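You operate a simulated robot arm through the tools that you are given. There is no shell and no other tool. Be economical: measure what you need, move in short steps, check, and stop when the job is done.

The job below is to be done with a simulated robot arm. You get a single attempt, and the scene is never put back.

Task
Tip the jar with the teal cap back into the blue-band bin, then lid and clamp it.
Fine: the jars stand on its middle side shelf; lay the cap there and put the jar back; the lid lies on the top side shelf; leave the other jar. Set down upright: what you pick out.
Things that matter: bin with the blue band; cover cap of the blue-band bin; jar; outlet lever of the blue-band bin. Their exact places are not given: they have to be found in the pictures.

The check looks at the end state, three seconds after you hand in, the way a careful person would. Anything else that was tipped, shoved, dropped, spilled or broken makes it a failure. A push-on lid holds only when it is set on centred and level and pressed home; a screw cap is set on level and turned clockwise until tight.

Robot
A 6-joint arm with a two-finger gripper on a trunk, on a base that drives. Base frame: it is fixed to the floor where the robot stands at the start and does not move with it; the origin is under the middle of the robot, x ahead of it, y to its left, z up. Units: m, degrees, N and s.
Its first joint turns from -166.0 to 166.0 degrees. Places, roughly: bin with the blue band [0.9, 0.3, 0.7]; cover cap of the blue-band bin [0.9, 0.2, 0.3]; outlet lever of the blue-band bin [1, -0.1, 0.4]. Payload 1.71 kg.
Tool frame: the origin (TCP) lies between the finger pads and is the grasp point; the fingertips stand 0.02 m ahead of it; z points along the fingers, y is the line along which they close. The gripper opens to 0.096 m. The gripper's body begins 0.113 m behind the TCP.
Orientation is that of the tool frame in the base frame, as a unit quaternion [x, y, z, w]. With the fingers straight down and closing along the base's y, the tool's x points along the base's -x, its y along +y and its z along -z.

Tools
- The arm moves only by the tool jog_arm. Its argument "series" is a list of rows, each a list of 7 numbers: the finger opening in m, from 0 to 0.096, then the shift along the tool's x, y, z in m, then the turn, a rotation vector about the tool's x, y, z in degrees. In form: [[fingers, dx, dy, dz, wx, wy, wz], ...]. A call has 1 to 10 rows; each row is the pose to reach, as a shift and turn from the pose commanded when the call began, along the tool's axes at that moment. A row lasts 0.2 s, in which the tool goes at most 0.05 m and 8.6 degrees; a call with a longer step from one row to the next is refused whole, and so is a gripper value outside its range. Where a pose cannot be reached the arm comes as near as it can. A force on the tool above 90 N (or 10 N above the force at the start of the call, whichever is more), or a blocked arm, ends the call early, and 0.2 s more pass. Each finger travels about 0.045 m/s and halts on what it meets, pressing with about 33 N; the grip force reading is that of the motor and also rises with nothing between the fingers. The clock runs only during rows and for 0.2 s after the last one: add rows that repeat a pose to give the fingers time. The reply holds the time, the measured pose of the TCP, the force on the tool along the base axes, the opening and the grip force, in the units named above and with some noise, with the torque about the TCP (base axes, N m) and any sound that the robot's microphone picked up.
- Cameras (640 x 400 px; columns grow to the right, rows downward): "scene" is now at [0.0682, 0.2286, 1.4173]; the picture's right is [0.24, -0.97, -0.00], its down [-0.73, -0.18, -0.66] and it looks along [0.64, 0.16, -0.75] (base axes); focal length 214 px, centre (320, 200). "wrist" rides on the gripper at [0.066, 0.014, -0.145] in the tool frame; the picture's right is [-0.21, 0.98, 0.00], its down [-0.88, -0.18, -0.44] and it looks along [-0.43, -0.09, 0.90] (tool axes); focal length 275 px, centre (320, 200).
- capture(camera): a new picture of that camera. The clock stands still meanwhile.
- lift_body(by): slides the trunk up (or, below 0, down) by that many m; the arm and the scene camera ride with it, the base frame stays. It gives what a move gives, with no picture.
- base_move(legs): drives the robot by 1 to 6 legs, each [ahead, turn to the left] in m and degrees, along the robot's own axes; the way and the turn of a leg run together, so that a leg with both is an arc; at most 1.5 m and 180 degrees a leg. The arm and the cameras ride along, it lands a little off, and it stops where it bumps. It gives what a move gives.
- head_to(pan, tilt): turns the head with the scene camera to pan (to the left, within 143 degrees either way) and tilt (down, from -29 to 69), counted from straight ahead of the robot. It gives what a move gives.
- locate(camera, pixels): for up to 12 pixels [column, row] of the newest picture of that camera ("zoom" is the newest enlarged one), the place [x, y, z] in the base frame of the surface seen there, good to about 0.003 m. The clock stands still meanwhile.
- close_up(camera, box): a new picture of the part [left, top, right, bottom] of that camera's present view, enlarged. The clock stands still meanwhile.
- sign_off(): hands the job in; it is judged then, once.

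Work in short steps. Measure before you move; look again where a grasp or a placing could have gone wrong, and mend it. You have 80 turns and 68 pictures in all, those below and enlarged ones among them. Open the gripper and draw the arm clear of the work before you hand the job in, unless the task says otherwise; then end with one line.

The tools are called after "Emit:" by a JSON object that holds its "name" and its "arguments". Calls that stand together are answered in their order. jog_arm: Moves the arm, as the interface text tells. Its arguments: {"type":"object","properties":{"series":{"type":"array","items":{"type":"array","items":{"type":"number"}}}},"required":["series"]} The other tools are called the same way: lift_body (by) slides the trunk up or down; base_move (legs) drives the base; head_to (pan, tilt) turns the head that bears the scene camera; capture (camera) takes a picture; locate (camera, pixels) gives the place of the surface under pixels of a picture; close_up (camera, box) takes an enlarged picture of a part of a camera's view; sign_off () hands the job in.

At the start:

```text
clock: 0.0
eef_pos: [0.6191, -0.0717, 1.3572]
tool_rot: [-0.001, 1.0, 0.0, 0.0]
ft_force: [0.6, -0.5, 0.1]
wrist_torque: [0.01, -0.01, -0.04]
finger_gap: 0.096
gripper_force: 0.0
trunk travel left (down, up): [-0.025, 0.365]
robot x, y, heading: [0.0027, -0.0012, 0.0]
head pan, tilt: [13.7, 47.7]
```

scene: 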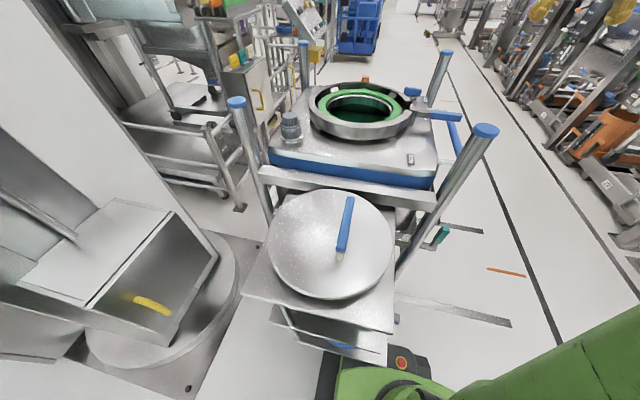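
wrist: 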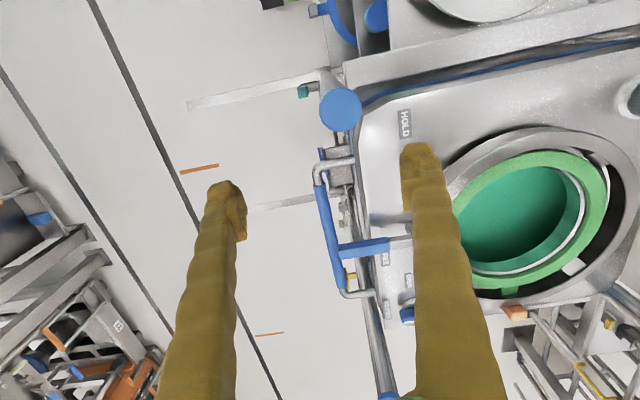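

The scene shows the blue-band bin with its open mouth at (365,105), the lid on a shelf at (330,240), and lower shelves beneath. I enlarge these parts.

Emit:
{"name": "close_up", "arguments": {"camera": "scene", "box": [220, 40, 500, 215]}}

Emit:
{"name": "close_up", "arguments": {"camera": "scene", "box": [220, 180, 480, 380]}}

Emit:
{"name": "locate", "arguments": {"camera": "scene", "pixels": [[343, 215], [340, 258], [275, 240], [392, 240], [333, 190], [332, 298], [330, 318], [340, 346], [365, 105], [290, 120], [365, 130], [445, 117]]}}

```text
2.29 times, centred on (360, 128) of scene
```

zoom: 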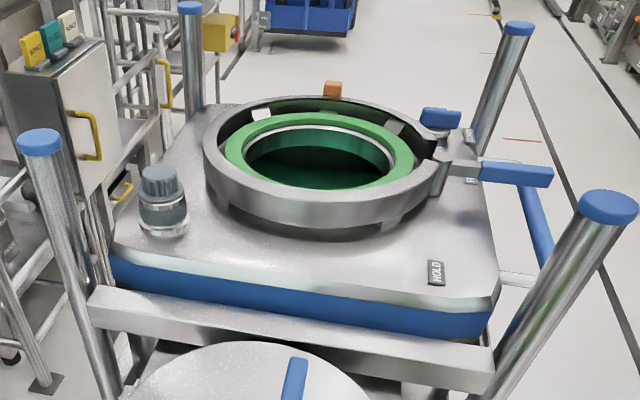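

```text
2.00 times, centred on (350, 280) of scene
```

zoom: 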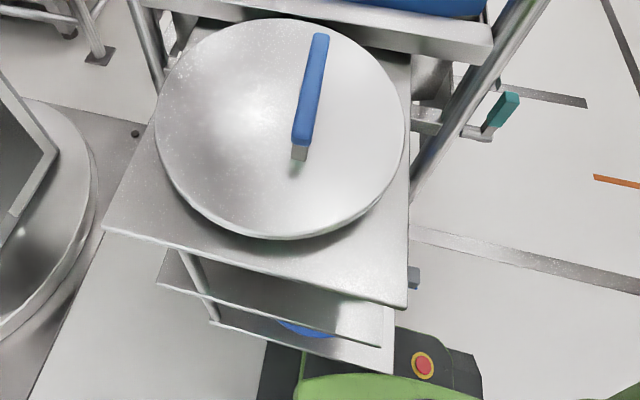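

```text
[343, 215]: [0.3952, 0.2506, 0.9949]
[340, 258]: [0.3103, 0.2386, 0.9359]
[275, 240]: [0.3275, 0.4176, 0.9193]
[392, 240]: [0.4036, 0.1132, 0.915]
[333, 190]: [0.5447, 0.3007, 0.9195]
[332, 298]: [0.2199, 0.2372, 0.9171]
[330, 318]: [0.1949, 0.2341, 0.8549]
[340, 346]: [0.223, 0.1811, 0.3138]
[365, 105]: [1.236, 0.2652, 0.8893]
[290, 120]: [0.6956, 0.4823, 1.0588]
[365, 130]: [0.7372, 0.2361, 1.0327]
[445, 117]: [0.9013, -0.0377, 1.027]
```

The shelves are beneath the lid shelf and hidden from here. I check around and behind the robot before backing off.

Emit:
{"name": "head_to", "arguments": {"pan": 143, "tilt": 40}}

Emit:
{"name": "capture", "arguments": {"camera": "scene"}}

Emit:
{"name": "head_to", "arguments": {"pan": -135, "tilt": 40}}

Emit:
{"name": "capture", "arguments": {"camera": "scene"}}

Emit:
{"name": "head_to", "arguments": {"pan": -40, "tilt": 40}}

Emit:
{"name": "capture", "arguments": {"camera": "scene"}}

```text
clock: 2.1
eef_pos: [0.602, -0.0719, 1.365]
tool_rot: [0.0, 1.0, 0.0, 0.007]
ft_force: [-0.7, 0.3, -0.2]
wrist_torque: [-0.02, -0.04, 0.0]
finger_gap: 0.0961
gripper_force: 0.1
trunk travel left (down, up): [-0.025, 0.365]
robot x, y, heading: [-0.0016, 0.0032, -0.1]
head pan, tilt: [143.0, 40.0]
```

```text
63 pictures are left
```

scene: 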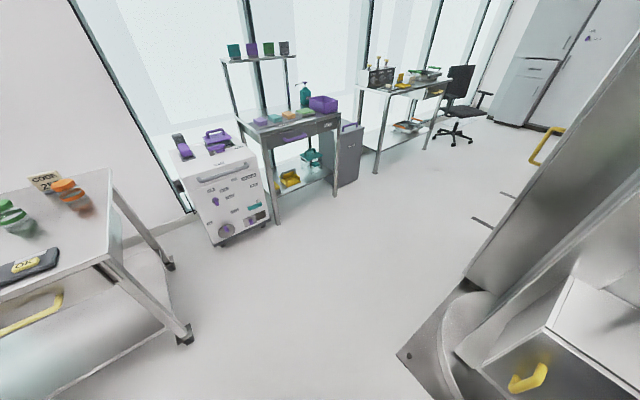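

```text
clock: 5.9
eef_pos: [0.6001, -0.07, 1.3647]
tool_rot: [0.0, 1.0, 0.001, 0.008]
ft_force: [0.8, -0.4, 0.2]
wrist_torque: [-0.01, 0.01, 0.0]
finger_gap: 0.0959
gripper_force: 0.0
trunk travel left (down, up): [-0.025, 0.365]
robot x, y, heading: [-0.0027, -0.0005, -0.1]
head pan, tilt: [-135.0, 40.0]
```

```text
62 pictures are left
```

scene: 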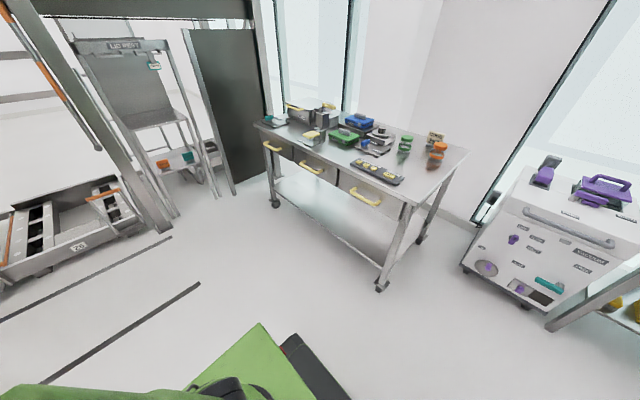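

```text
clock: 7.6
eef_pos: [0.6007, -0.072, 1.3661]
tool_rot: [-0.001, 1.0, 0.0, 0.006]
ft_force: [0.8, 0.5, 0.0]
wrist_torque: [0.01, -0.01, -0.01]
finger_gap: 0.096
gripper_force: 0.1
trunk travel left (down, up): [-0.025, 0.365]
robot x, y, heading: [0.0031, 0.0024, 0.1]
head pan, tilt: [-40.0, 40.0]
```

```text
61 pictures are left
```

scene: 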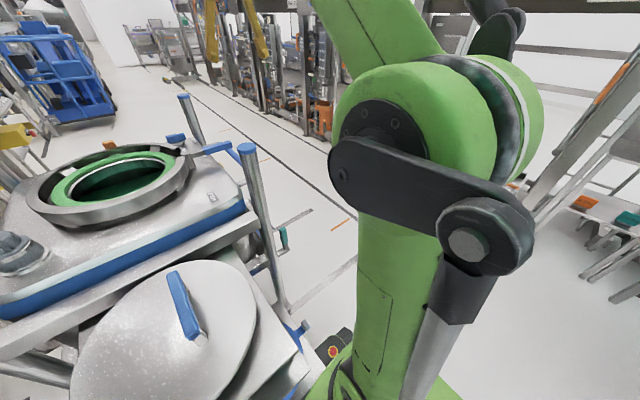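

There is free floor behind the robot. I raise the trunk a little to clear the posts and back off 0.7 m, then look at the shelves.

Emit:
{"name": "lift_body", "arguments": {"by": 0.1}}

Emit:
{"name": "base_move", "arguments": {"legs": [[-0.7, 0]]}}

Emit:
{"name": "head_to", "arguments": {"pan": 10, "tilt": 35}}

Emit:
{"name": "capture", "arguments": {"camera": "scene"}}

```text
clock: 9.0
eef_pos: [0.6001, -0.0717, 1.4652]
tool_rot: [0.0, 1.0, 0.0, 0.007]
ft_force: [-0.1, 0.2, -0.2]
wrist_torque: [0.0, -0.01, 0.01]
finger_gap: 0.0961
gripper_force: 0.0
trunk travel left (down, up): [-0.125, 0.265]
robot x, y, heading: [-0.0007, -0.0008, -0.2]
head pan, tilt: [-40.0, 40.0]
```

```text
clock: 13.4
eef_pos: [-0.0075, -0.0669, 1.4844]
tool_rot: [-0.003, 1.0, 0.001, 0.024]
ft_force: [-1.8, 1.4, 0.8]
wrist_torque: [-0.05, -0.24, 0.03]
finger_gap: 0.096
gripper_force: 0.1
trunk travel left (down, up): [-0.125, 0.265]
robot x, y, heading: [-0.5553, 0.0029, 1.1]
head pan, tilt: [-40.0, 40.0]
stopped in leg 1: the robot was blocked; the commanded pose is now the measured one
```

```text
clock: 14.6
eef_pos: [0.0065, -0.069, 1.4784]
tool_rot: [-0.002, 1.0, 0.0, 0.019]
ft_force: [0.1, 0.2, 0.5]
wrist_torque: [-0.01, 0.07, 0.04]
finger_gap: 0.0964
gripper_force: 0.1
trunk travel left (down, up): [-0.125, 0.265]
robot x, y, heading: [-0.5613, 0.0042, 1.0]
head pan, tilt: [10.0, 35.0]
```

```text
60 pictures are left
```

scene: 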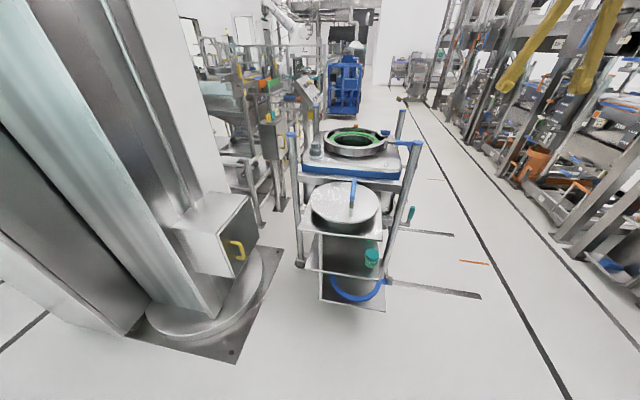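

The robot bumped at -0.56 m; I'll check what it touched. The middle shelf now shows the jars near (370,257); I enlarge it.

Emit:
{"name": "close_up", "arguments": {"camera": "scene", "box": [280, 120, 440, 220]}}

Emit:
{"name": "close_up", "arguments": {"camera": "scene", "box": [280, 215, 440, 315]}}

Emit:
{"name": "head_to", "arguments": {"pan": -143, "tilt": 50}}

Emit:
{"name": "capture", "arguments": {"camera": "scene"}}

```text
4.00 times, centred on (360, 170) of scene
```

zoom: 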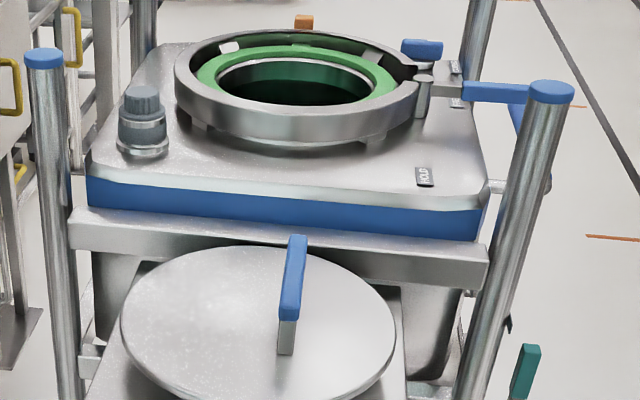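

```text
4.00 times, centred on (360, 265) of scene
```

zoom: 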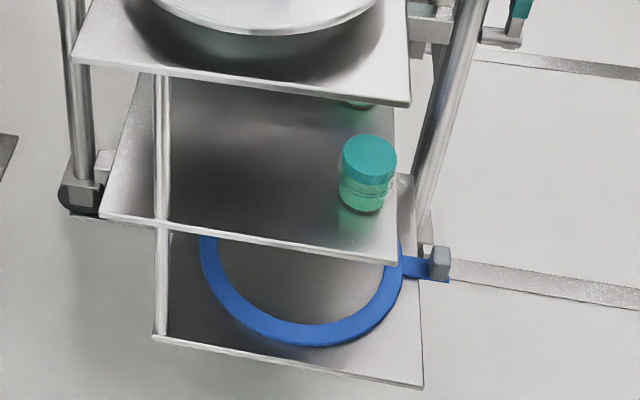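

```text
clock: 16.9
eef_pos: [0.0067, -0.0682, 1.4783]
tool_rot: [-0.004, 1.0, -0.001, 0.02]
ft_force: [-0.4, -0.2, 0.0]
wrist_torque: [-0.01, 0.0, 0.02]
finger_gap: 0.096
gripper_force: 0.0
trunk travel left (down, up): [-0.125, 0.265]
robot x, y, heading: [-0.5596, 0.0022, 1.0]
head pan, tilt: [-143.0, 50.0]
```

```text
57 pictures are left
```

scene: 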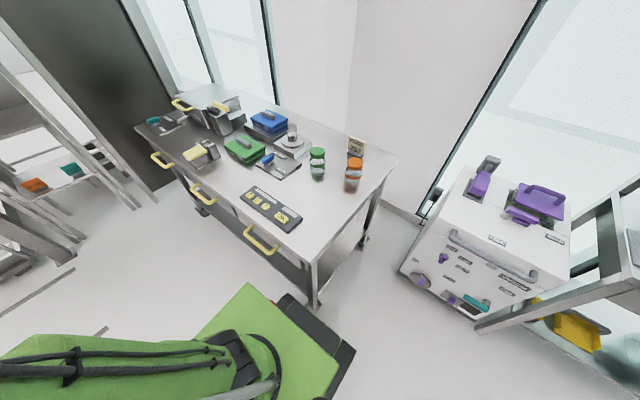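

The bench behind looks undisturbed. Turning back to measure the jar, shelves, lid, mouth and clamp lever.

Emit:
{"name": "head_to", "arguments": {"pan": 8, "tilt": 35}}

Emit:
{"name": "close_up", "arguments": {"camera": "scene", "box": [280, 215, 440, 315]}}

Emit:
{"name": "locate", "arguments": {"camera": "zoom", "pixels": [[376, 168], [360, 205], [300, 150], [150, 205], [390, 250], [400, 180], [410, 100], [235, 300], [430, 280], [360, 105], [300, 330], [200, 120]]}}

```text
clock: 19.3
eef_pos: [0.0067, -0.0687, 1.4796]
tool_rot: [-0.002, 1.0, 0.0, 0.02]
ft_force: [0.7, 0.8, 0.1]
wrist_torque: [-0.01, -0.01, -0.01]
finger_gap: 0.0964
gripper_force: 0.0
trunk travel left (down, up): [-0.125, 0.265]
robot x, y, heading: [-0.5542, 0.0048, 1.1]
head pan, tilt: [8.0, 35.0]
```

```text
4.00 times, centred on (360, 265) of scene
```

zoom: 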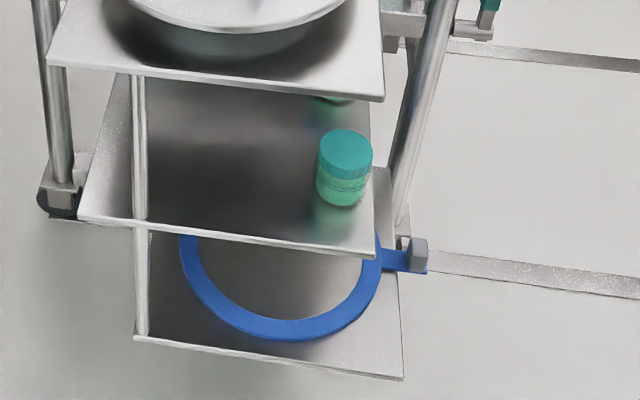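

```text
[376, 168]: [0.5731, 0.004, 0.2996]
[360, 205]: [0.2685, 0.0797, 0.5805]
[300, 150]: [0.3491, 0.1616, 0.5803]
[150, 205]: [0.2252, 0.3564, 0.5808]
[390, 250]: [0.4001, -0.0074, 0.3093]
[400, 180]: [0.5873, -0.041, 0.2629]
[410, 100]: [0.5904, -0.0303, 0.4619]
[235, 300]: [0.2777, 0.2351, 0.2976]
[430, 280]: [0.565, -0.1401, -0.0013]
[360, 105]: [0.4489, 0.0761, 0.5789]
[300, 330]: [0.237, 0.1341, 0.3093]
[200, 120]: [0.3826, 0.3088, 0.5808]
```

The capped teal jar is at about (0.29,0.075) on the 0.58 m shelf, and a blue ring lies on the bottom shelf. I drive round to the right (−y) side to inspect the bin's underside, outlet and clamp.

Emit:
{"name": "base_move", "arguments": {"legs": [[0, -50], [0.9, 0], [0, 49], [0.5, 0]]}}

Emit:
{"name": "head_to", "arguments": {"pan": 70, "tilt": 40}}

Emit:
{"name": "capture", "arguments": {"camera": "scene"}}

```text
clock: 21.1
eef_pos: [-0.0361, -0.1996, 1.4896]
tool_rot: [0.118, 0.992, -0.002, 0.031]
ft_force: [-1.4, 0.0, -0.3]
wrist_torque: [-0.02, -0.1, -0.01]
finger_gap: 0.0959
gripper_force: 0.1
trunk travel left (down, up): [-0.125, 0.265]
robot x, y, heading: [-0.536, 0.0014, -8.5]
head pan, tilt: [8.0, 35.0]
stopped in leg 1: the robot was blocked; the commanded pose is now the measured one
```

```text
clock: 22.4
eef_pos: [-0.0401, -0.1997, 1.4902]
tool_rot: [0.118, 0.992, -0.003, 0.03]
ft_force: [0.0, -0.3, -0.2]
wrist_torque: [-0.04, 0.02, 0.0]
finger_gap: 0.0962
gripper_force: 0.1
trunk travel left (down, up): [-0.125, 0.265]
robot x, y, heading: [-0.5387, 0.0027, -8.7]
head pan, tilt: [70.0, 40.0]
```

```text
55 pictures are left
```

scene: 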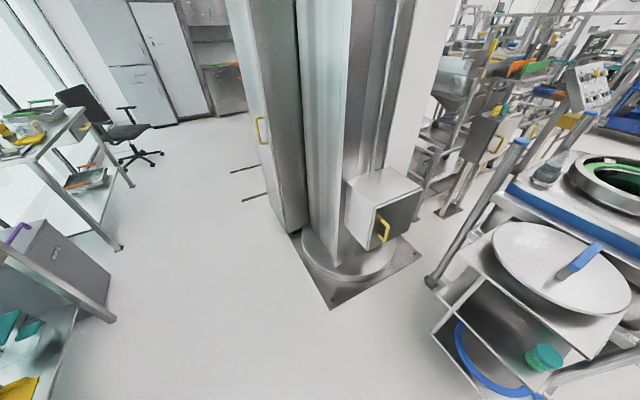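

The turn was blocked, probably by the base's rear near the bench. I pull forward a bit, then turn.

Emit:
{"name": "base_move", "arguments": {"legs": [[0.2, 0], [0, -42], [0.75, 0], [0, 50], [0.4, 0]]}}

Emit:
{"name": "capture", "arguments": {"camera": "scene"}}

```text
clock: 38.5
eef_pos: [1.0582, -0.7497, 1.4907]
tool_rot: [0.049, 0.998, 0.0, 0.03]
ft_force: [-0.2, 0.4, 0.5]
wrist_torque: [-0.04, -0.03, -0.02]
finger_gap: 0.096
gripper_force: 0.2
trunk travel left (down, up): [-0.125, 0.265]
robot x, y, heading: [0.5362, -0.6227, -0.7]
head pan, tilt: [70.0, 40.0]
```

```text
54 pictures are left
```

scene: 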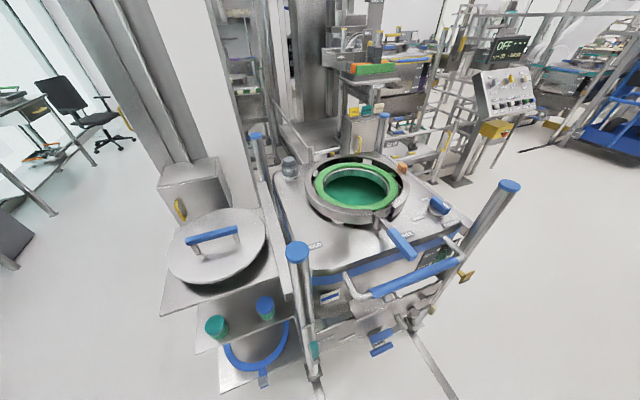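

Now the view shows both jars (teal at (216,327), blue-capped at (265,307)), the clamp lever (400,240) and an outlet area (380,345). Enlarging.

Emit:
{"name": "close_up", "arguments": {"camera": "scene", "box": [270, 140, 480, 271]}}

Emit:
{"name": "close_up", "arguments": {"camera": "scene", "box": [280, 260, 480, 385]}}

Emit:
{"name": "close_up", "arguments": {"camera": "scene", "box": [150, 200, 340, 400]}}

```text
3.05 times, centred on (375, 206) of scene
```

zoom: 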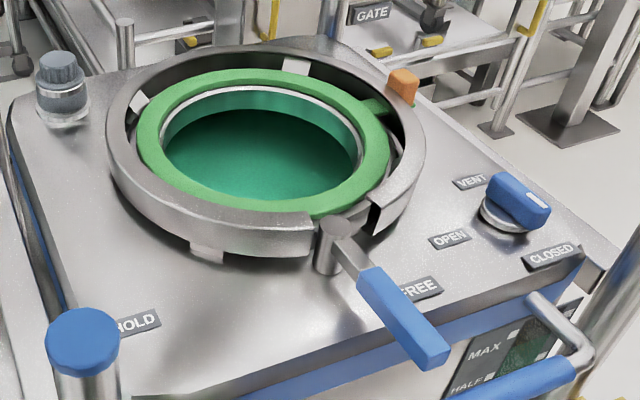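

```text
3.20 times, centred on (380, 322) of scene
```

zoom: 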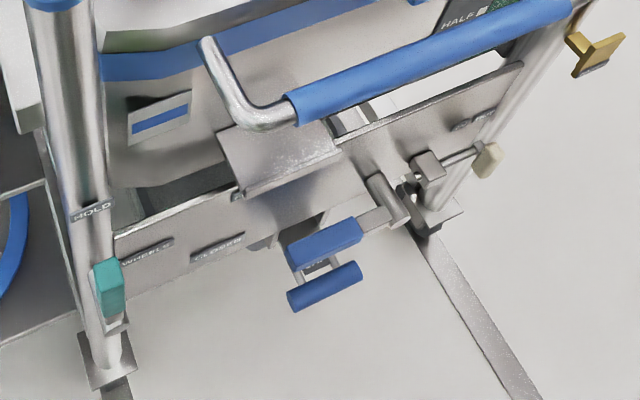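

```text
2.00 times, centred on (245, 300) of scene
```

zoom: 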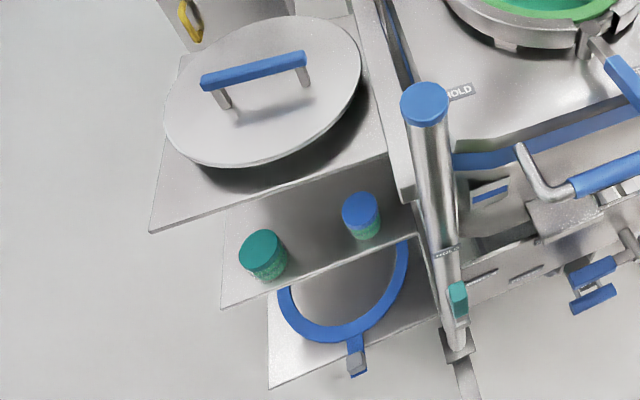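

The clamp lever points to FREE (HOLD is the other mark); below is an outlet with its own lever and labels. I lower the trunk and look at that area more closely.

Emit:
{"name": "lift_body", "arguments": {"by": -0.12}}

Emit:
{"name": "head_to", "arguments": {"pan": 60, "tilt": 50}}

Emit:
{"name": "close_up", "arguments": {"camera": "scene", "box": [220, 130, 460, 280]}}

```text
clock: 40.0
eef_pos: [1.0315, -0.7502, 1.3794]
tool_rot: [0.051, 0.998, 0.0, 0.039]
ft_force: [-1.1, 0.1, 0.3]
wrist_torque: [-0.04, -0.11, 0.01]
finger_gap: 0.0961
gripper_force: 0.1
trunk travel left (down, up): [-0.005, 0.385]
robot x, y, heading: [0.5352, -0.6148, -0.8]
head pan, tilt: [70.0, 40.0]
```

```text
clock: 40.7
eef_pos: [1.0363, -0.7496, 1.3778]
tool_rot: [0.051, 0.998, 0.0, 0.038]
ft_force: [-0.1, 0.1, 1.1]
wrist_torque: [0.0, 0.01, 0.01]
finger_gap: 0.0958
gripper_force: 0.1
trunk travel left (down, up): [-0.005, 0.385]
robot x, y, heading: [0.536, -0.6185, -0.4]
head pan, tilt: [60.0, 50.0]
```

```text
2.67 times, centred on (340, 205) of scene
```

zoom: 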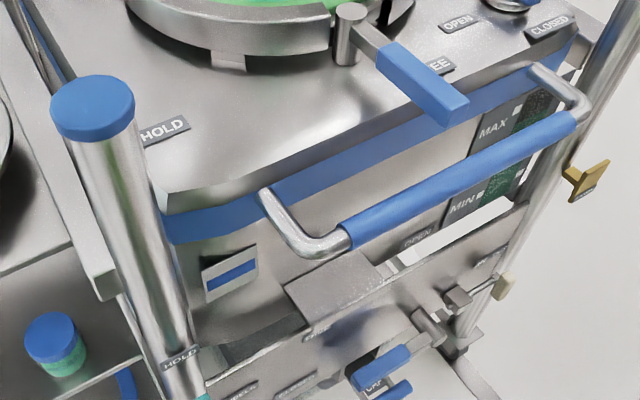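

The lower labels are still partly hidden. I raise the arm clear, turn to face the bin and back off for a flatter view of the outlet.

Emit:
{"name": "lift_body", "arguments": {"by": 0.1}}

Emit:
{"name": "base_move", "arguments": {"legs": [[0.25, 0], [0, 90], [-0.6, 0]]}}

Emit:
{"name": "head_to", "arguments": {"pan": 0, "tilt": 40}}

Emit:
{"name": "capture", "arguments": {"camera": "scene"}}

```text
clock: 42.1
eef_pos: [1.0369, -0.7496, 1.4776]
tool_rot: [0.05, 0.998, 0.0, 0.037]
ft_force: [0.9, -0.2, -0.2]
wrist_torque: [-0.02, -0.01, 0.01]
finger_gap: 0.096
gripper_force: 0.1
trunk travel left (down, up): [-0.105, 0.285]
robot x, y, heading: [0.5405, -0.614, -0.8]
head pan, tilt: [60.0, 50.0]
```

```text
clock: 54.4
eef_pos: [0.9157, -0.7261, 1.477]
tool_rot: [-0.672, 0.739, 0.027, 0.026]
ft_force: [0.2, 0.4, 0.1]
wrist_torque: [-0.01, 0.03, -0.04]
finger_gap: 0.0962
gripper_force: 0.0
trunk travel left (down, up): [-0.105, 0.285]
robot x, y, heading: [0.7804, -1.2245, 89.3]
head pan, tilt: [60.0, 50.0]
```

```text
clock: 55.7
eef_pos: [0.9159, -0.74, 1.4828]
tool_rot: [-0.673, 0.739, 0.03, 0.03]
ft_force: [-0.2, -0.2, 0.4]
wrist_torque: [0.05, 0.0, -0.01]
finger_gap: 0.096
gripper_force: 0.0
trunk travel left (down, up): [-0.105, 0.285]
robot x, y, heading: [0.7852, -1.2282, 89.6]
head pan, tilt: [0.0, 40.0]
```

```text
49 pictures are left
```

scene: 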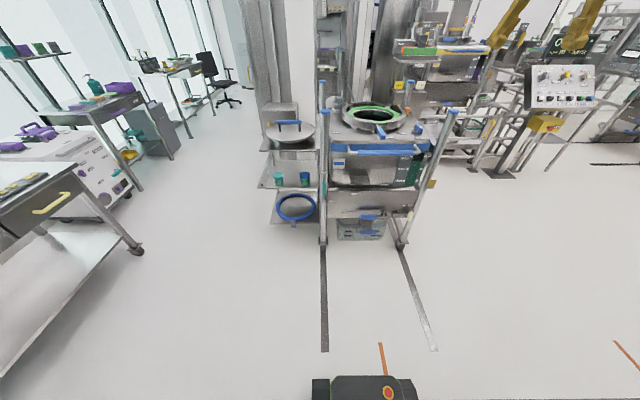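

Frontal view now; I enlarge the outlet and the shelves.

Emit:
{"name": "close_up", "arguments": {"camera": "scene", "box": [315, 170, 435, 250]}}

Emit:
{"name": "locate", "arguments": {"camera": "zoom", "pixels": [[270, 245], [260, 300], [260, 345], [370, 280], [400, 200], [170, 170], [90, 280], [540, 250]]}}

Emit:
{"name": "close_up", "arguments": {"camera": "scene", "box": [315, 90, 475, 190]}}

```text
5.00 times, centred on (375, 210) of scene
```

zoom: 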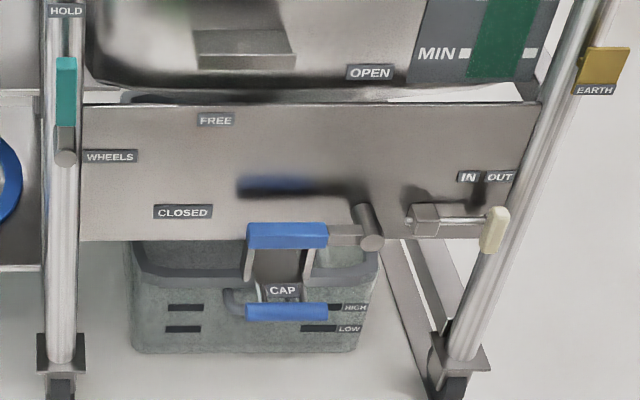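

```text
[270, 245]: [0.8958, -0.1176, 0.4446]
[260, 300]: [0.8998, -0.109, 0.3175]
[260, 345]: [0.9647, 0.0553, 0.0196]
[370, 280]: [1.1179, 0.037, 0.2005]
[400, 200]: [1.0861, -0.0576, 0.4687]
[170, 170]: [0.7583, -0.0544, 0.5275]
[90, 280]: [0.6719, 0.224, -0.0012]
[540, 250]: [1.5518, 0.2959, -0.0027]
```

```text
4.00 times, centred on (395, 140) of scene
```

zoom: 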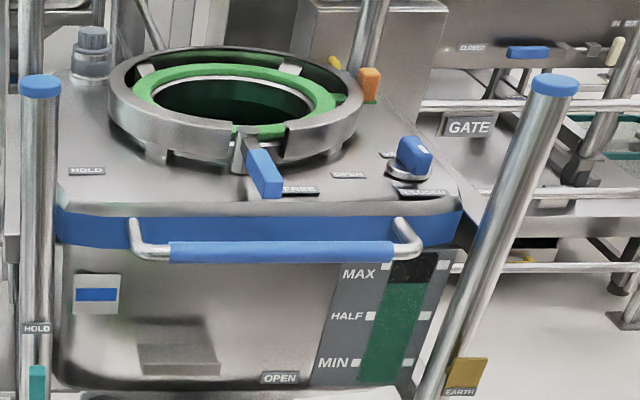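

The outlet lever points left toward CLOSED with OPEN above its pivot, and the cap handle hangs under it. Next I enlarge the outlet more closely and the jars.

Emit:
{"name": "close_up", "arguments": {"camera": "scene", "box": [335, 195, 395, 240]}}

Emit:
{"name": "close_up", "arguments": {"camera": "scene", "box": [255, 110, 335, 230]}}

Emit:
{"name": "close_up", "arguments": {"camera": "scene", "box": [263, 162, 319, 197]}}

Emit:
{"name": "locate", "arguments": {"camera": "zoom", "pixels": [[177, 110], [177, 150], [177, 190], [177, 230], [475, 125], [475, 170], [475, 235], [320, 280], [215, 150], [140, 150], [330, 20], [50, 280]]}}

```text
8.89 times, centred on (365, 218) of scene
```

zoom: 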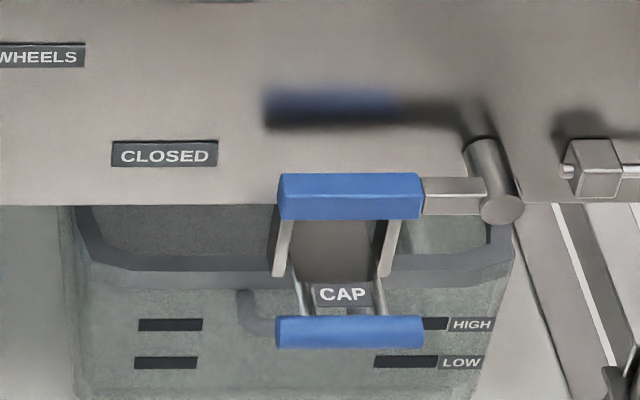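

```text
3.33 times, centred on (295, 170) of scene
```

zoom: 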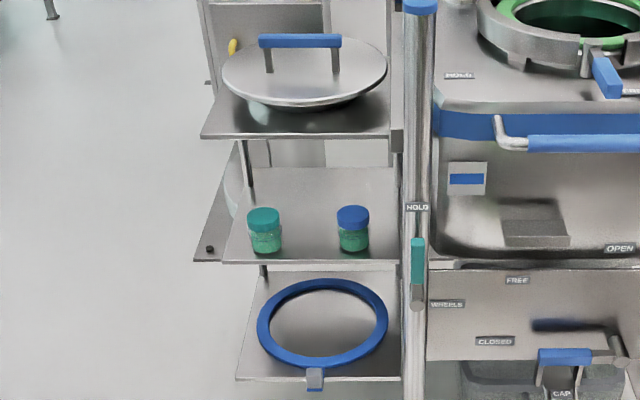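

```text
11.43 times, centred on (291, 180) of scene
```

zoom: 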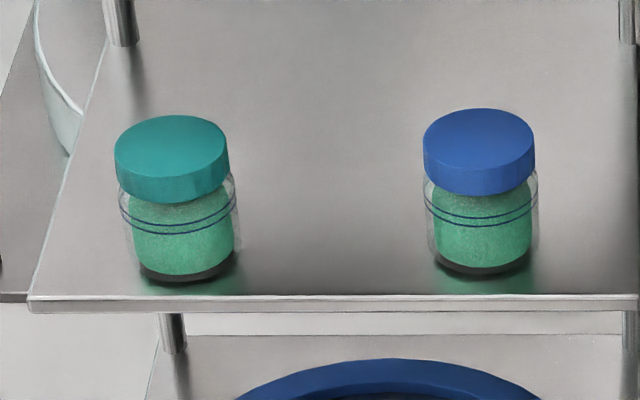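

```text
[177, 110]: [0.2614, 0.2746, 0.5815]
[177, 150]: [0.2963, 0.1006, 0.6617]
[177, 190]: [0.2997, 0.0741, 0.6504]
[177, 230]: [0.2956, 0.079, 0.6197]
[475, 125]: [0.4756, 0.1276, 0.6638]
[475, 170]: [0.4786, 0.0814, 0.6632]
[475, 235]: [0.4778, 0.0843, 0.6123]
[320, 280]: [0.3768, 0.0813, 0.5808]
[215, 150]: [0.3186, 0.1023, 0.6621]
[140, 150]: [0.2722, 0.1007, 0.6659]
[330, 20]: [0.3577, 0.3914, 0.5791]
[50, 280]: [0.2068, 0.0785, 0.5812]
```

Jar cap top is at z≈0.664, centre about (0.296,0.108), diameter about 0.07. Now I measure the shelf edges, lid, ring, lever, and labels.

Emit:
{"name": "close_up", "arguments": {"camera": "scene", "box": [255, 100, 335, 150]}}

Emit:
{"name": "locate", "arguments": {"camera": "zoom", "pixels": [[110, 394], [300, 394], [480, 390], [150, 390], [310, 315], [310, 240], [190, 155], [350, 155], [205, 190], [340, 190], [120, 220], [447, 220]]}}

Emit:
{"name": "close_up", "arguments": {"camera": "scene", "box": [325, 95, 425, 158]}}

Emit:
{"name": "locate", "arguments": {"camera": "zoom", "pixels": [[250, 12], [260, 225], [105, 115], [455, 110], [265, 155], [262, 60], [325, 240], [355, 300], [70, 235], [455, 275], [300, 218], [340, 265]]}}

```text
8.00 times, centred on (295, 125) of scene
```

zoom: 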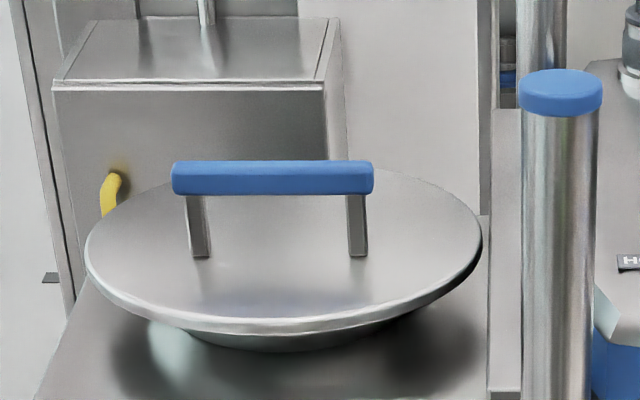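

```text
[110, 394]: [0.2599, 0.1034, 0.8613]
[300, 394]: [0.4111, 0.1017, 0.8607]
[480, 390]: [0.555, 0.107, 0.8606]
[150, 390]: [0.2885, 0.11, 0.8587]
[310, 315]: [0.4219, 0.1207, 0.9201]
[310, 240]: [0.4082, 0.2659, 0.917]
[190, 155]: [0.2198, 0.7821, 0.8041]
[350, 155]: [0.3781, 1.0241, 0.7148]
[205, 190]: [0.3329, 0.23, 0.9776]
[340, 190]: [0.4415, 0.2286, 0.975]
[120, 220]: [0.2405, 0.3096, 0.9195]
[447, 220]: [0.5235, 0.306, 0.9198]
```

```text
6.35 times, centred on (375, 126) of scene
```

zoom: 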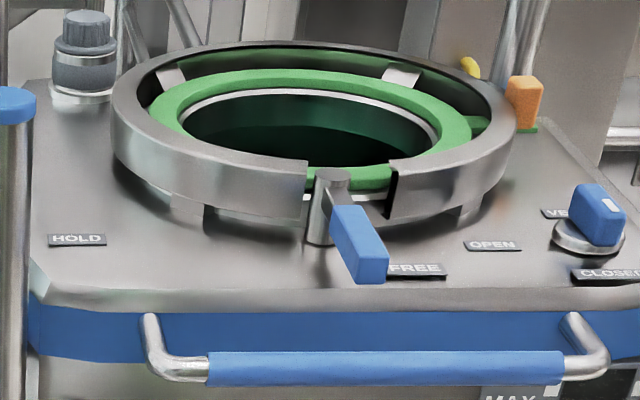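

```text
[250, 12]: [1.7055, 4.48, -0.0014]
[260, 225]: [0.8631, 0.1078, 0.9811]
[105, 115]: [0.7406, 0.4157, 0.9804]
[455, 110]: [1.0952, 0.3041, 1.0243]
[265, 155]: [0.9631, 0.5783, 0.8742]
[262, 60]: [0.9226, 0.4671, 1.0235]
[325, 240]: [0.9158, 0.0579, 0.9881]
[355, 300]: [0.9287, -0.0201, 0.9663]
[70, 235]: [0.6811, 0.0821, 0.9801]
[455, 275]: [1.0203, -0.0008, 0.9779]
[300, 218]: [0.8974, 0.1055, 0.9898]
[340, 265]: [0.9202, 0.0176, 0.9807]
```

Key measures: top shelf z 0.86 with front edge y≈0.10, lid disc about centre (0.385,0.25), lever pivot about (0.905,0.085), HOLD mark at (0.68,0.08). I drive to about (0.65,-0.56) facing the bin, from where everything is in reach.

Emit:
{"name": "base_move", "arguments": {"legs": [[0, 12], [0.68, 0], [0, -12]]}}

Emit:
{"name": "head_to", "arguments": {"pan": 5, "tilt": 50}}

Emit:
{"name": "capture", "arguments": {"camera": "scene"}}

```text
clock: 62.8
eef_pos: [0.7727, -0.0823, 1.4849]
tool_rot: [-0.674, 0.737, 0.031, 0.031]
ft_force: [0.2, 0.3, -0.3]
wrist_torque: [-0.01, -0.01, 0.0]
finger_gap: 0.0962
gripper_force: 0.1
trunk travel left (down, up): [-0.105, 0.285]
robot x, y, heading: [0.6465, -0.5612, 89.7]
head pan, tilt: [0.0, 40.0]
```

```text
clock: 63.5
eef_pos: [0.7737, -0.0858, 1.4852]
tool_rot: [-0.675, 0.737, 0.033, 0.033]
ft_force: [-0.2, -0.5, -0.4]
wrist_torque: [0.1, 0.03, -0.04]
finger_gap: 0.0962
gripper_force: 0.1
trunk travel left (down, up): [-0.105, 0.285]
robot x, y, heading: [0.6491, -0.5616, 89.9]
head pan, tilt: [5.0, 50.0]
```

```text
41 pictures are left
```

scene: 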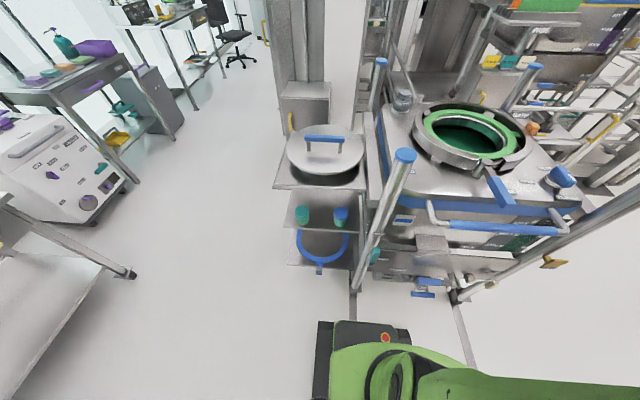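

From here I measure the ring, seat and mouth accurately, then the jar.

Emit:
{"name": "close_up", "arguments": {"camera": "scene", "box": [404, 94, 540, 179]}}

Emit:
{"name": "locate", "arguments": {"camera": "zoom", "pixels": [[45, 150], [585, 165], [330, 45], [140, 95], [500, 120], [300, 110], [175, 210], [240, 225], [435, 285], [395, 330], [500, 360], [480, 455]]}}

Emit:
{"name": "close_up", "arguments": {"camera": "scene", "box": [270, 190, 370, 253]}}

Emit:
{"name": "locate", "arguments": {"camera": "zoom", "pixels": [[205, 120], [160, 125], [250, 125], [205, 100], [205, 160], [205, 205], [450, 125], [300, 230], [120, 230], [450, 220], [340, 150], [500, 180]]}}

```text
4.71 times, centred on (472, 136) of scene
```

zoom: 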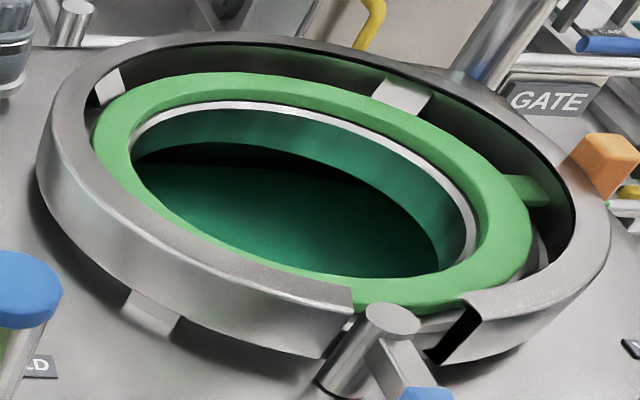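

```text
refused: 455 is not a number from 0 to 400
```

```text
6.35 times, centred on (320, 222) of scene
```

zoom: 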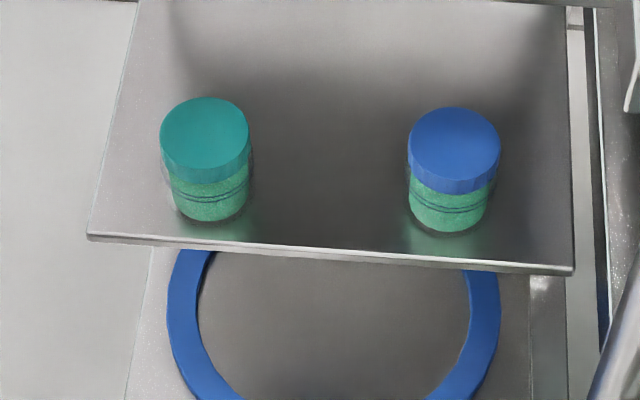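

```text
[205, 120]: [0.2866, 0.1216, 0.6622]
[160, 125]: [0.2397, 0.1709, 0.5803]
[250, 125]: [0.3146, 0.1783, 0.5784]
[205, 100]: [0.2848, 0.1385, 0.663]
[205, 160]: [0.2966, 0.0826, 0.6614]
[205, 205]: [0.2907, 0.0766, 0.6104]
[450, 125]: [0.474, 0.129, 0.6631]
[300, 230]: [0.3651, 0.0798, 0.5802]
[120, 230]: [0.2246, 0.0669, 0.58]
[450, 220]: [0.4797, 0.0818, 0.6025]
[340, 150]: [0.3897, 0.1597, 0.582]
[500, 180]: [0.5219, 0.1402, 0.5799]
```

The cap centre is about (0.291,0.108), top z 0.663, on shelf z 0.580. I bring the arm left and pitch the tool toward +y, tilted 20° down, staying high.

Emit:
{"name": "jog_arm", "arguments": {"series": [[0.096, 0.0188, 0.0386, 0.0135, 0, -6.5, 0], [0.096, 0.0376, 0.0772, 0.027, 0, -13, 0], [0.096, 0.0564, 0.1158, 0.0405, 0, -19.5, 0], [0.096, 0.0752, 0.1544, 0.054, 0, -26, 0], [0.096, 0.094, 0.193, 0.0675, 0, -32.5, 0], [0.096, 0.1128, 0.2316, 0.081, 0, -39, 0], [0.096, 0.1316, 0.2702, 0.0945, 0, -45.5, 0], [0.096, 0.1504, 0.3088, 0.108, 0, -52, 0], [0.096, 0.1692, 0.3474, 0.1215, 0, -58.5, 0], [0.096, 0.188, 0.386, 0.135, 0, -65, 0]]}}

```text
clock: 65.9
eef_pos: [0.4097, -0.2271, 1.3391]
tool_rot: [-0.517, 0.626, 0.376, 0.447]
ft_force: [-0.2, -0.2, -0.4]
wrist_torque: [-0.01, -0.02, 0.05]
finger_gap: 0.0961
gripper_force: 0.1
trunk travel left (down, up): [-0.105, 0.285]
robot x, y, heading: [0.6472, -0.564, 89.6]
head pan, tilt: [5.0, 50.0]
stopped in row 10: the arm was blocked; the commanded pose is now the measured one
```

Orientation is now about 18° down, 10° toward +x, which suits the grasp. I lower the trunk and then the tool, staying outside the shelf front (y≈-0.23).

Emit:
{"name": "lift_body", "arguments": {"by": -0.1}}

Emit:
{"name": "jog_arm", "arguments": {"series": [[0.096, 0.0413, 0.012, 0.0093, 0, 0, 0], [0.096, 0.0826, 0.024, 0.0186, 0, 0, 0], [0.096, 0.1239, 0.036, 0.0279, 0, 0, 0], [0.096, 0.1652, 0.048, 0.0372, 0, 0, 0], [0.096, 0.2065, 0.06, 0.0465, 0, 0, 0], [0.096, 0.2478, 0.072, 0.0558, 0, 0, 0], [0.096, 0.2891, 0.084, 0.0651, 0, 0, 0], [0.096, 0.3304, 0.096, 0.0744, 0, 0, 0], [0.096, 0.3717, 0.108, 0.0837, 0, 0, 0], [0.096, 0.413, 0.12, 0.093, 0, 0, 0]]}}

```text
clock: 67.2
eef_pos: [0.4097, -0.2267, 1.24]
tool_rot: [-0.516, 0.626, 0.376, 0.449]
ft_force: [0.5, 0.0, -0.3]
wrist_torque: [0.01, 0.03, -0.01]
finger_gap: 0.096
gripper_force: 0.1
trunk travel left (down, up): [-0.005, 0.385]
robot x, y, heading: [0.6495, -0.5645, 89.8]
head pan, tilt: [5.0, 50.0]
```

```text
clock: 69.6
eef_pos: [0.359, -0.2604, 0.838]
tool_rot: [-0.508, 0.627, 0.377, 0.455]
ft_force: [-0.1, -0.6, -0.2]
wrist_torque: [0.04, 0.0, -0.03]
finger_gap: 0.0958
gripper_force: 0.0
trunk travel left (down, up): [-0.005, 0.385]
robot x, y, heading: [0.6488, -0.5641, 89.7]
head pan, tilt: [5.0, 50.0]
stopped in row 10: the arm was blocked; the commanded pose is now the measured one
```

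The tool is too close to the robot column there; I go to a pre-grasp 0.16 m behind the jar along the tool axis, at about (0.261,-0.042,0.66).

Emit:
{"name": "jog_arm", "arguments": {"series": [[0.096, 0.0161, 0.0197, 0.0341, 0, 0, 0], [0.096, 0.0322, 0.0393, 0.0683, 0, 0, 0], [0.096, 0.0483, 0.059, 0.1024, 0, 0, 0], [0.096, 0.0643, 0.0786, 0.1366, 0, 0, 0], [0.096, 0.0804, 0.0983, 0.1707, 0, 0, 0], [0.096, 0.0965, 0.1179, 0.2049, 0, 0, 0], [0.096, 0.1126, 0.1376, 0.239, 0, 0, 0], [0.096, 0.1126, 0.1376, 0.239, 0, 0, 0]]}}

Emit:
{"name": "capture", "arguments": {"camera": "wrist"}}

```text
clock: 71.4
eef_pos: [0.2301, -0.0331, 0.6922]
tool_rot: [-0.512, 0.624, 0.379, 0.452]
ft_force: [-0.3, 0.1, -0.6]
wrist_torque: [-0.01, -0.03, 0.0]
finger_gap: 0.0961
gripper_force: 0.1
out of reach, approached as far as the arm can: row 3, 4, 5, 6, 7, 8
trunk travel left (down, up): [-0.005, 0.385]
robot x, y, heading: [0.6451, -0.5643, 89.8]
head pan, tilt: [5.0, 50.0]
```

```text
38 pictures are left
```

wrist: 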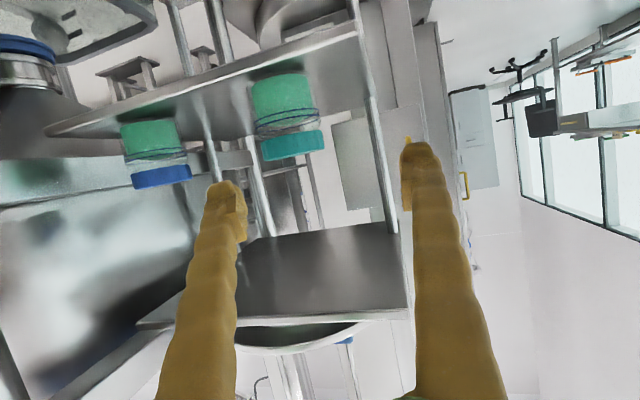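

The pose is slightly out of reach with this yaw (tool direction well off the arm's radial direction). I yaw the tool about 31° left so it lines up with the arm, aiming at a pre-grasp of (0.343,-0.035,0.66).

Emit:
{"name": "jog_arm", "arguments": {"series": [[0.096, -0.0022, -0.0198, 0.0054, -7.5, 0.1, -2.4], [0.096, -0.0044, -0.0395, 0.0108, -15, 0.2, -4.75], [0.096, -0.0065, -0.0593, 0.0161, -22.5, 0.3, -7.1], [0.096, -0.0087, -0.079, 0.0215, -30, 0.35, -9.5], [0.096, -0.0087, -0.079, 0.0215, -30, 0.35, -9.5]]}}

Emit:
{"name": "capture", "arguments": {"camera": "scene"}}

```text
clock: 72.6
eef_pos: [0.2923, 0.0014, 0.7684]
tool_rot: [0.663, -0.461, -0.488, -0.332]
ft_force: [-0.1, -0.2, -0.1]
wrist_torque: [0.0, 0.02, -0.03]
finger_gap: 0.0961
gripper_force: 0.0
out of reach, approached as far as the arm can: row 1, 2, 3, 4, 5
trunk travel left (down, up): [-0.005, 0.385]
robot x, y, heading: [0.6468, -0.5633, 89.9]
head pan, tilt: [5.0, 50.0]
```

```text
37 pictures are left
```

scene: 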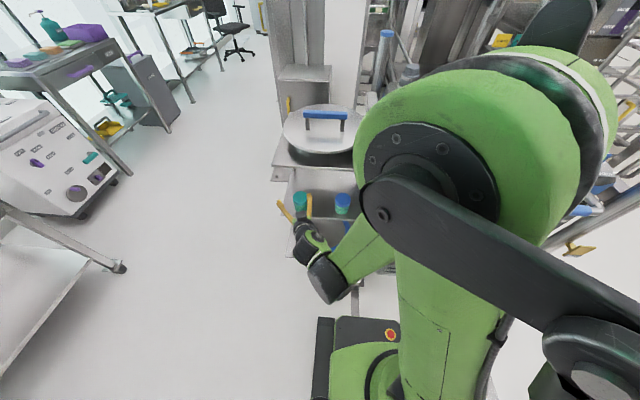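

The arm can't hold a near-horizontal tool this low. I tilt it to 45° down instead, which it reaches more easily and still clears the top shelf edge, aiming at pre-grasp (0.322,0.022,0.704).

Emit:
{"name": "jog_arm", "arguments": {"series": [[0.096, -0.0149, 0, 0.0111, 0, 6.8, 0], [0.096, -0.0299, 0, 0.0222, 0, 13.6, 0], [0.096, -0.0448, 0, 0.0334, 0, 20.4, 0], [0.096, -0.0597, 0, 0.0445, 0, 27.2, 0], [0.096, -0.0597, 0, 0.0445, 0, 27.2, 0], [0.096, -0.0597, 0, 0.0445, 0, 27.2, 0]]}}

Emit:
{"name": "capture", "arguments": {"camera": "wrist"}}

```text
clock: 74.0
eef_pos: [0.2708, 0.0582, 0.814]
tool_rot: [0.759, -0.526, -0.32, -0.213]
ft_force: [0.0, -0.2, -0.8]
wrist_torque: [0.01, 0.01, 0.0]
finger_gap: 0.0962
gripper_force: 0.0
trunk travel left (down, up): [-0.005, 0.385]
robot x, y, heading: [0.6465, -0.5637, 89.7]
head pan, tilt: [5.0, 50.0]
```

```text
36 pictures are left
```

wrist: 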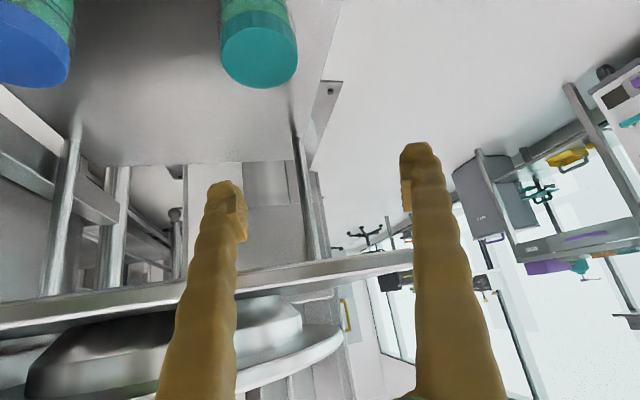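

Shifts count from the achieved pose, so I'm at (0.271,0.058,0.814), 45° down. Now down to the pre-grasp (0.322,0.022,0.704).

Emit:
{"name": "jog_arm", "arguments": {"series": [[0.096, 0.038, -0.0119, 0.0139, 0, 0, 0], [0.096, 0.076, -0.0237, 0.0277, 0, 0, 0], [0.096, 0.114, -0.0356, 0.0416, 0, 0, 0], [0.096, 0.114, -0.0356, 0.0416, 0, 0, 0]]}}

Emit:
{"name": "capture", "arguments": {"camera": "wrist"}}

```text
clock: 75.0
eef_pos: [0.3224, 0.0201, 0.7023]
tool_rot: [0.759, -0.527, -0.318, -0.213]
ft_force: [0.0, 0.1, 0.2]
wrist_torque: [-0.03, -0.02, 0.0]
finger_gap: 0.0962
gripper_force: 0.1
trunk travel left (down, up): [-0.005, 0.385]
robot x, y, heading: [0.6485, -0.5649, 89.5]
head pan, tilt: [5.0, 50.0]
```

```text
35 pictures are left
```

wrist: 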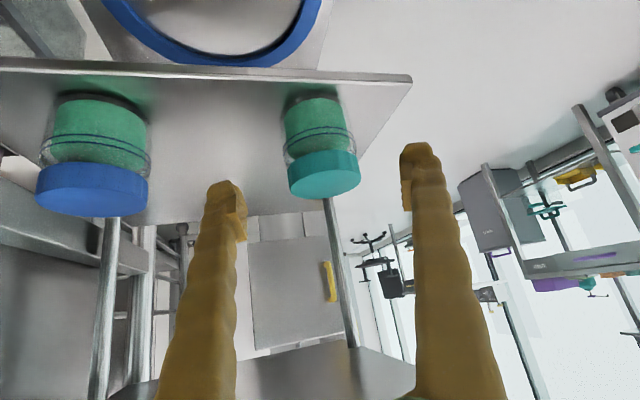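

The jar is centred between the fingers. I advance 0.13 m along the tool to the jar's body.

Emit:
{"name": "jog_arm", "arguments": {"series": [[0.096, -0.0006, 0, 0.0325, 0, 0, 0], [0.096, -0.0012, 0, 0.065, 0, 0, 0], [0.096, -0.0018, 0, 0.0975, 0, 0, 0], [0.096, -0.0023, 0, 0.1298, 0, 0, 0], [0.096, -0.0023, 0, 0.1298, 0, 0, 0]]}}

Emit:
{"name": "capture", "arguments": {"camera": "wrist"}}

```text
clock: 76.2
eef_pos: [0.287, 0.1087, 0.6131]
tool_rot: [0.758, -0.528, -0.319, -0.214]
ft_force: [0.2, -0.8, 0.0]
wrist_torque: [0.03, 0.02, 0.0]
finger_gap: 0.0957
gripper_force: 0.1
trunk travel left (down, up): [-0.005, 0.385]
robot x, y, heading: [0.647, -0.5624, 89.9]
head pan, tilt: [5.0, 50.0]
```

```text
34 pictures are left
```

wrist: 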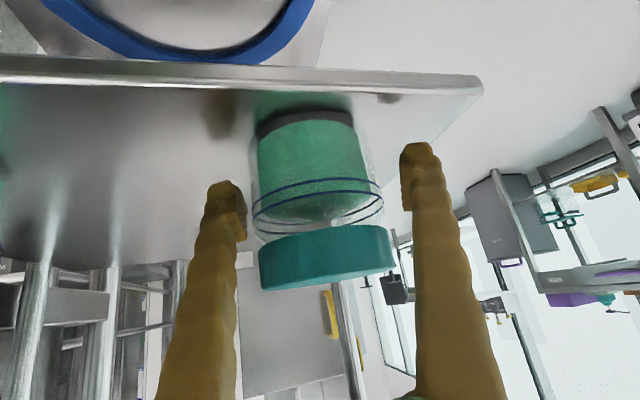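

The jar lies between the pads. Closing on the body.

Emit:
{"name": "jog_arm", "arguments": {"series": [[0.06, 0, 0, 0, 0, 0, 0], [0.06, 0, 0, 0, 0, 0, 0], [0.06, 0, 0, 0, 0, 0, 0], [0.06, 0, 0, 0, 0, 0, 0]]}}

```text
clock: 77.2
eef_pos: [0.2876, 0.1086, 0.614]
tool_rot: [0.759, -0.526, -0.32, -0.213]
ft_force: [-1.2, -1.1, 1.0]
wrist_torque: [0.03, 0.12, 0.04]
finger_gap: 0.0757
gripper_force: 33.6
trunk travel left (down, up): [-0.005, 0.385]
robot x, y, heading: [0.6446, -0.5648, 89.9]
head pan, tilt: [5.0, 50.0]
```

Gripped (0.0757 m). To make room for the cap between the jars, I lift 12 mm, shift the jar 35 mm toward −x, and set it down.

Emit:
{"name": "jog_arm", "arguments": {"series": [[0.06, -0.0085, 0, -0.0085, 0, 0, 0], [0.06, -0.0128, 0.0165, -0.0043, 0, 0, 0], [0.06, -0.017, 0.0329, 0, 0, 0, 0], [0.06, -0.017, 0.0329, 0, 0, 0, 0], [0.06, -0.012, 0.0329, 0.005, 0, 0, 0], [0.06, -0.0085, 0.0329, 0.0085, 0, 0, 0], [0.06, -0.0085, 0.0329, 0.0085, 0, 0, 0]]}}

Emit:
{"name": "capture", "arguments": {"camera": "wrist"}}

```text
clock: 78.8
eef_pos: [0.2502, 0.1093, 0.6143]
tool_rot: [0.758, -0.527, -0.319, -0.214]
ft_force: [0.6, 0.1, -2.3]
wrist_torque: [-0.01, 0.06, 0.0]
finger_gap: 0.075
gripper_force: 33.1
trunk travel left (down, up): [-0.005, 0.385]
robot x, y, heading: [0.6467, -0.5608, 90.0]
head pan, tilt: [5.0, 50.0]
```

```text
33 pictures are left
```

wrist: 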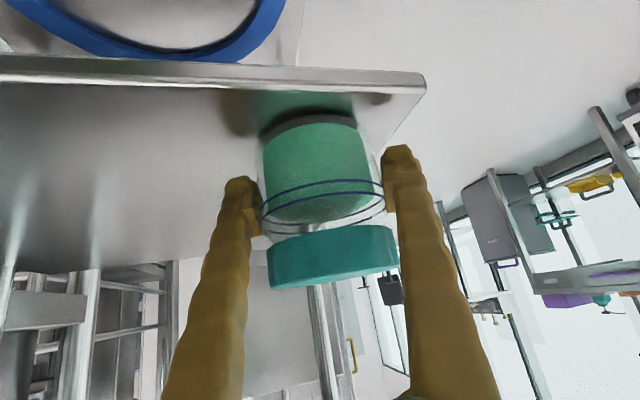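

The tool still carries 2.3 N, so the jar hangs slightly above the shelf; lower 3 mm more.

Emit:
{"name": "jog_arm", "arguments": {"series": [[0.06, 0.0011, 0, 0.0011, 0, 0, 0], [0.06, 0.0021, 0, 0.0021, 0, 0, 0], [0.06, 0.0021, 0, 0.0021, 0, 0, 0]]}}

```text
clock: 79.6
eef_pos: [0.251, 0.1081, 0.6127]
tool_rot: [0.758, -0.526, -0.32, -0.214]
ft_force: [3.7, -9.6, 25.2]
wrist_torque: [0.09, 0.03, 0.05]
finger_gap: 0.0745
gripper_force: 32.7
trunk travel left (down, up): [-0.005, 0.385]
robot x, y, heading: [0.6475, -0.5628, 89.8]
head pan, tilt: [5.0, 50.0]
```

Pressed on with 25 N; ease 1.5 mm, open, then rise to the cap level (TCP z≈0.661).

Emit:
{"name": "jog_arm", "arguments": {"series": [[0.06, -0.0011, 0, -0.0011, 0, 0, 0], [0.096, -0.0011, 0, -0.0011, 0, 0, 0], [0.096, -0.0011, 0, -0.0011, 0, 0, 0], [0.096, -0.017, 0, -0.017, 0, 0, 0], [0.096, -0.034, 0, -0.034, 0, 0, 0], [0.096, -0.034, 0, -0.034, 0, 0, 0]]}}

Emit:
{"name": "capture", "arguments": {"camera": "wrist"}}

```text
clock: 81.0
eef_pos: [0.2506, 0.1092, 0.6601]
tool_rot: [0.759, -0.526, -0.319, -0.214]
ft_force: [-0.6, -0.1, 0.6]
wrist_torque: [-0.05, 0.02, 0.02]
finger_gap: 0.0962
gripper_force: 0.0
trunk travel left (down, up): [-0.005, 0.385]
robot x, y, heading: [0.6475, -0.5606, 90.0]
head pan, tilt: [5.0, 50.0]
```

```text
32 pictures are left
```

wrist: 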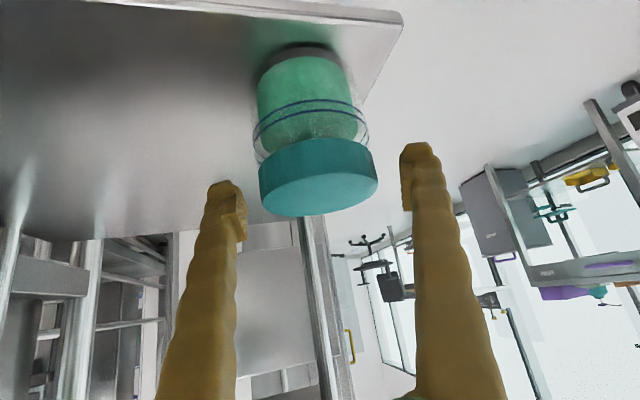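

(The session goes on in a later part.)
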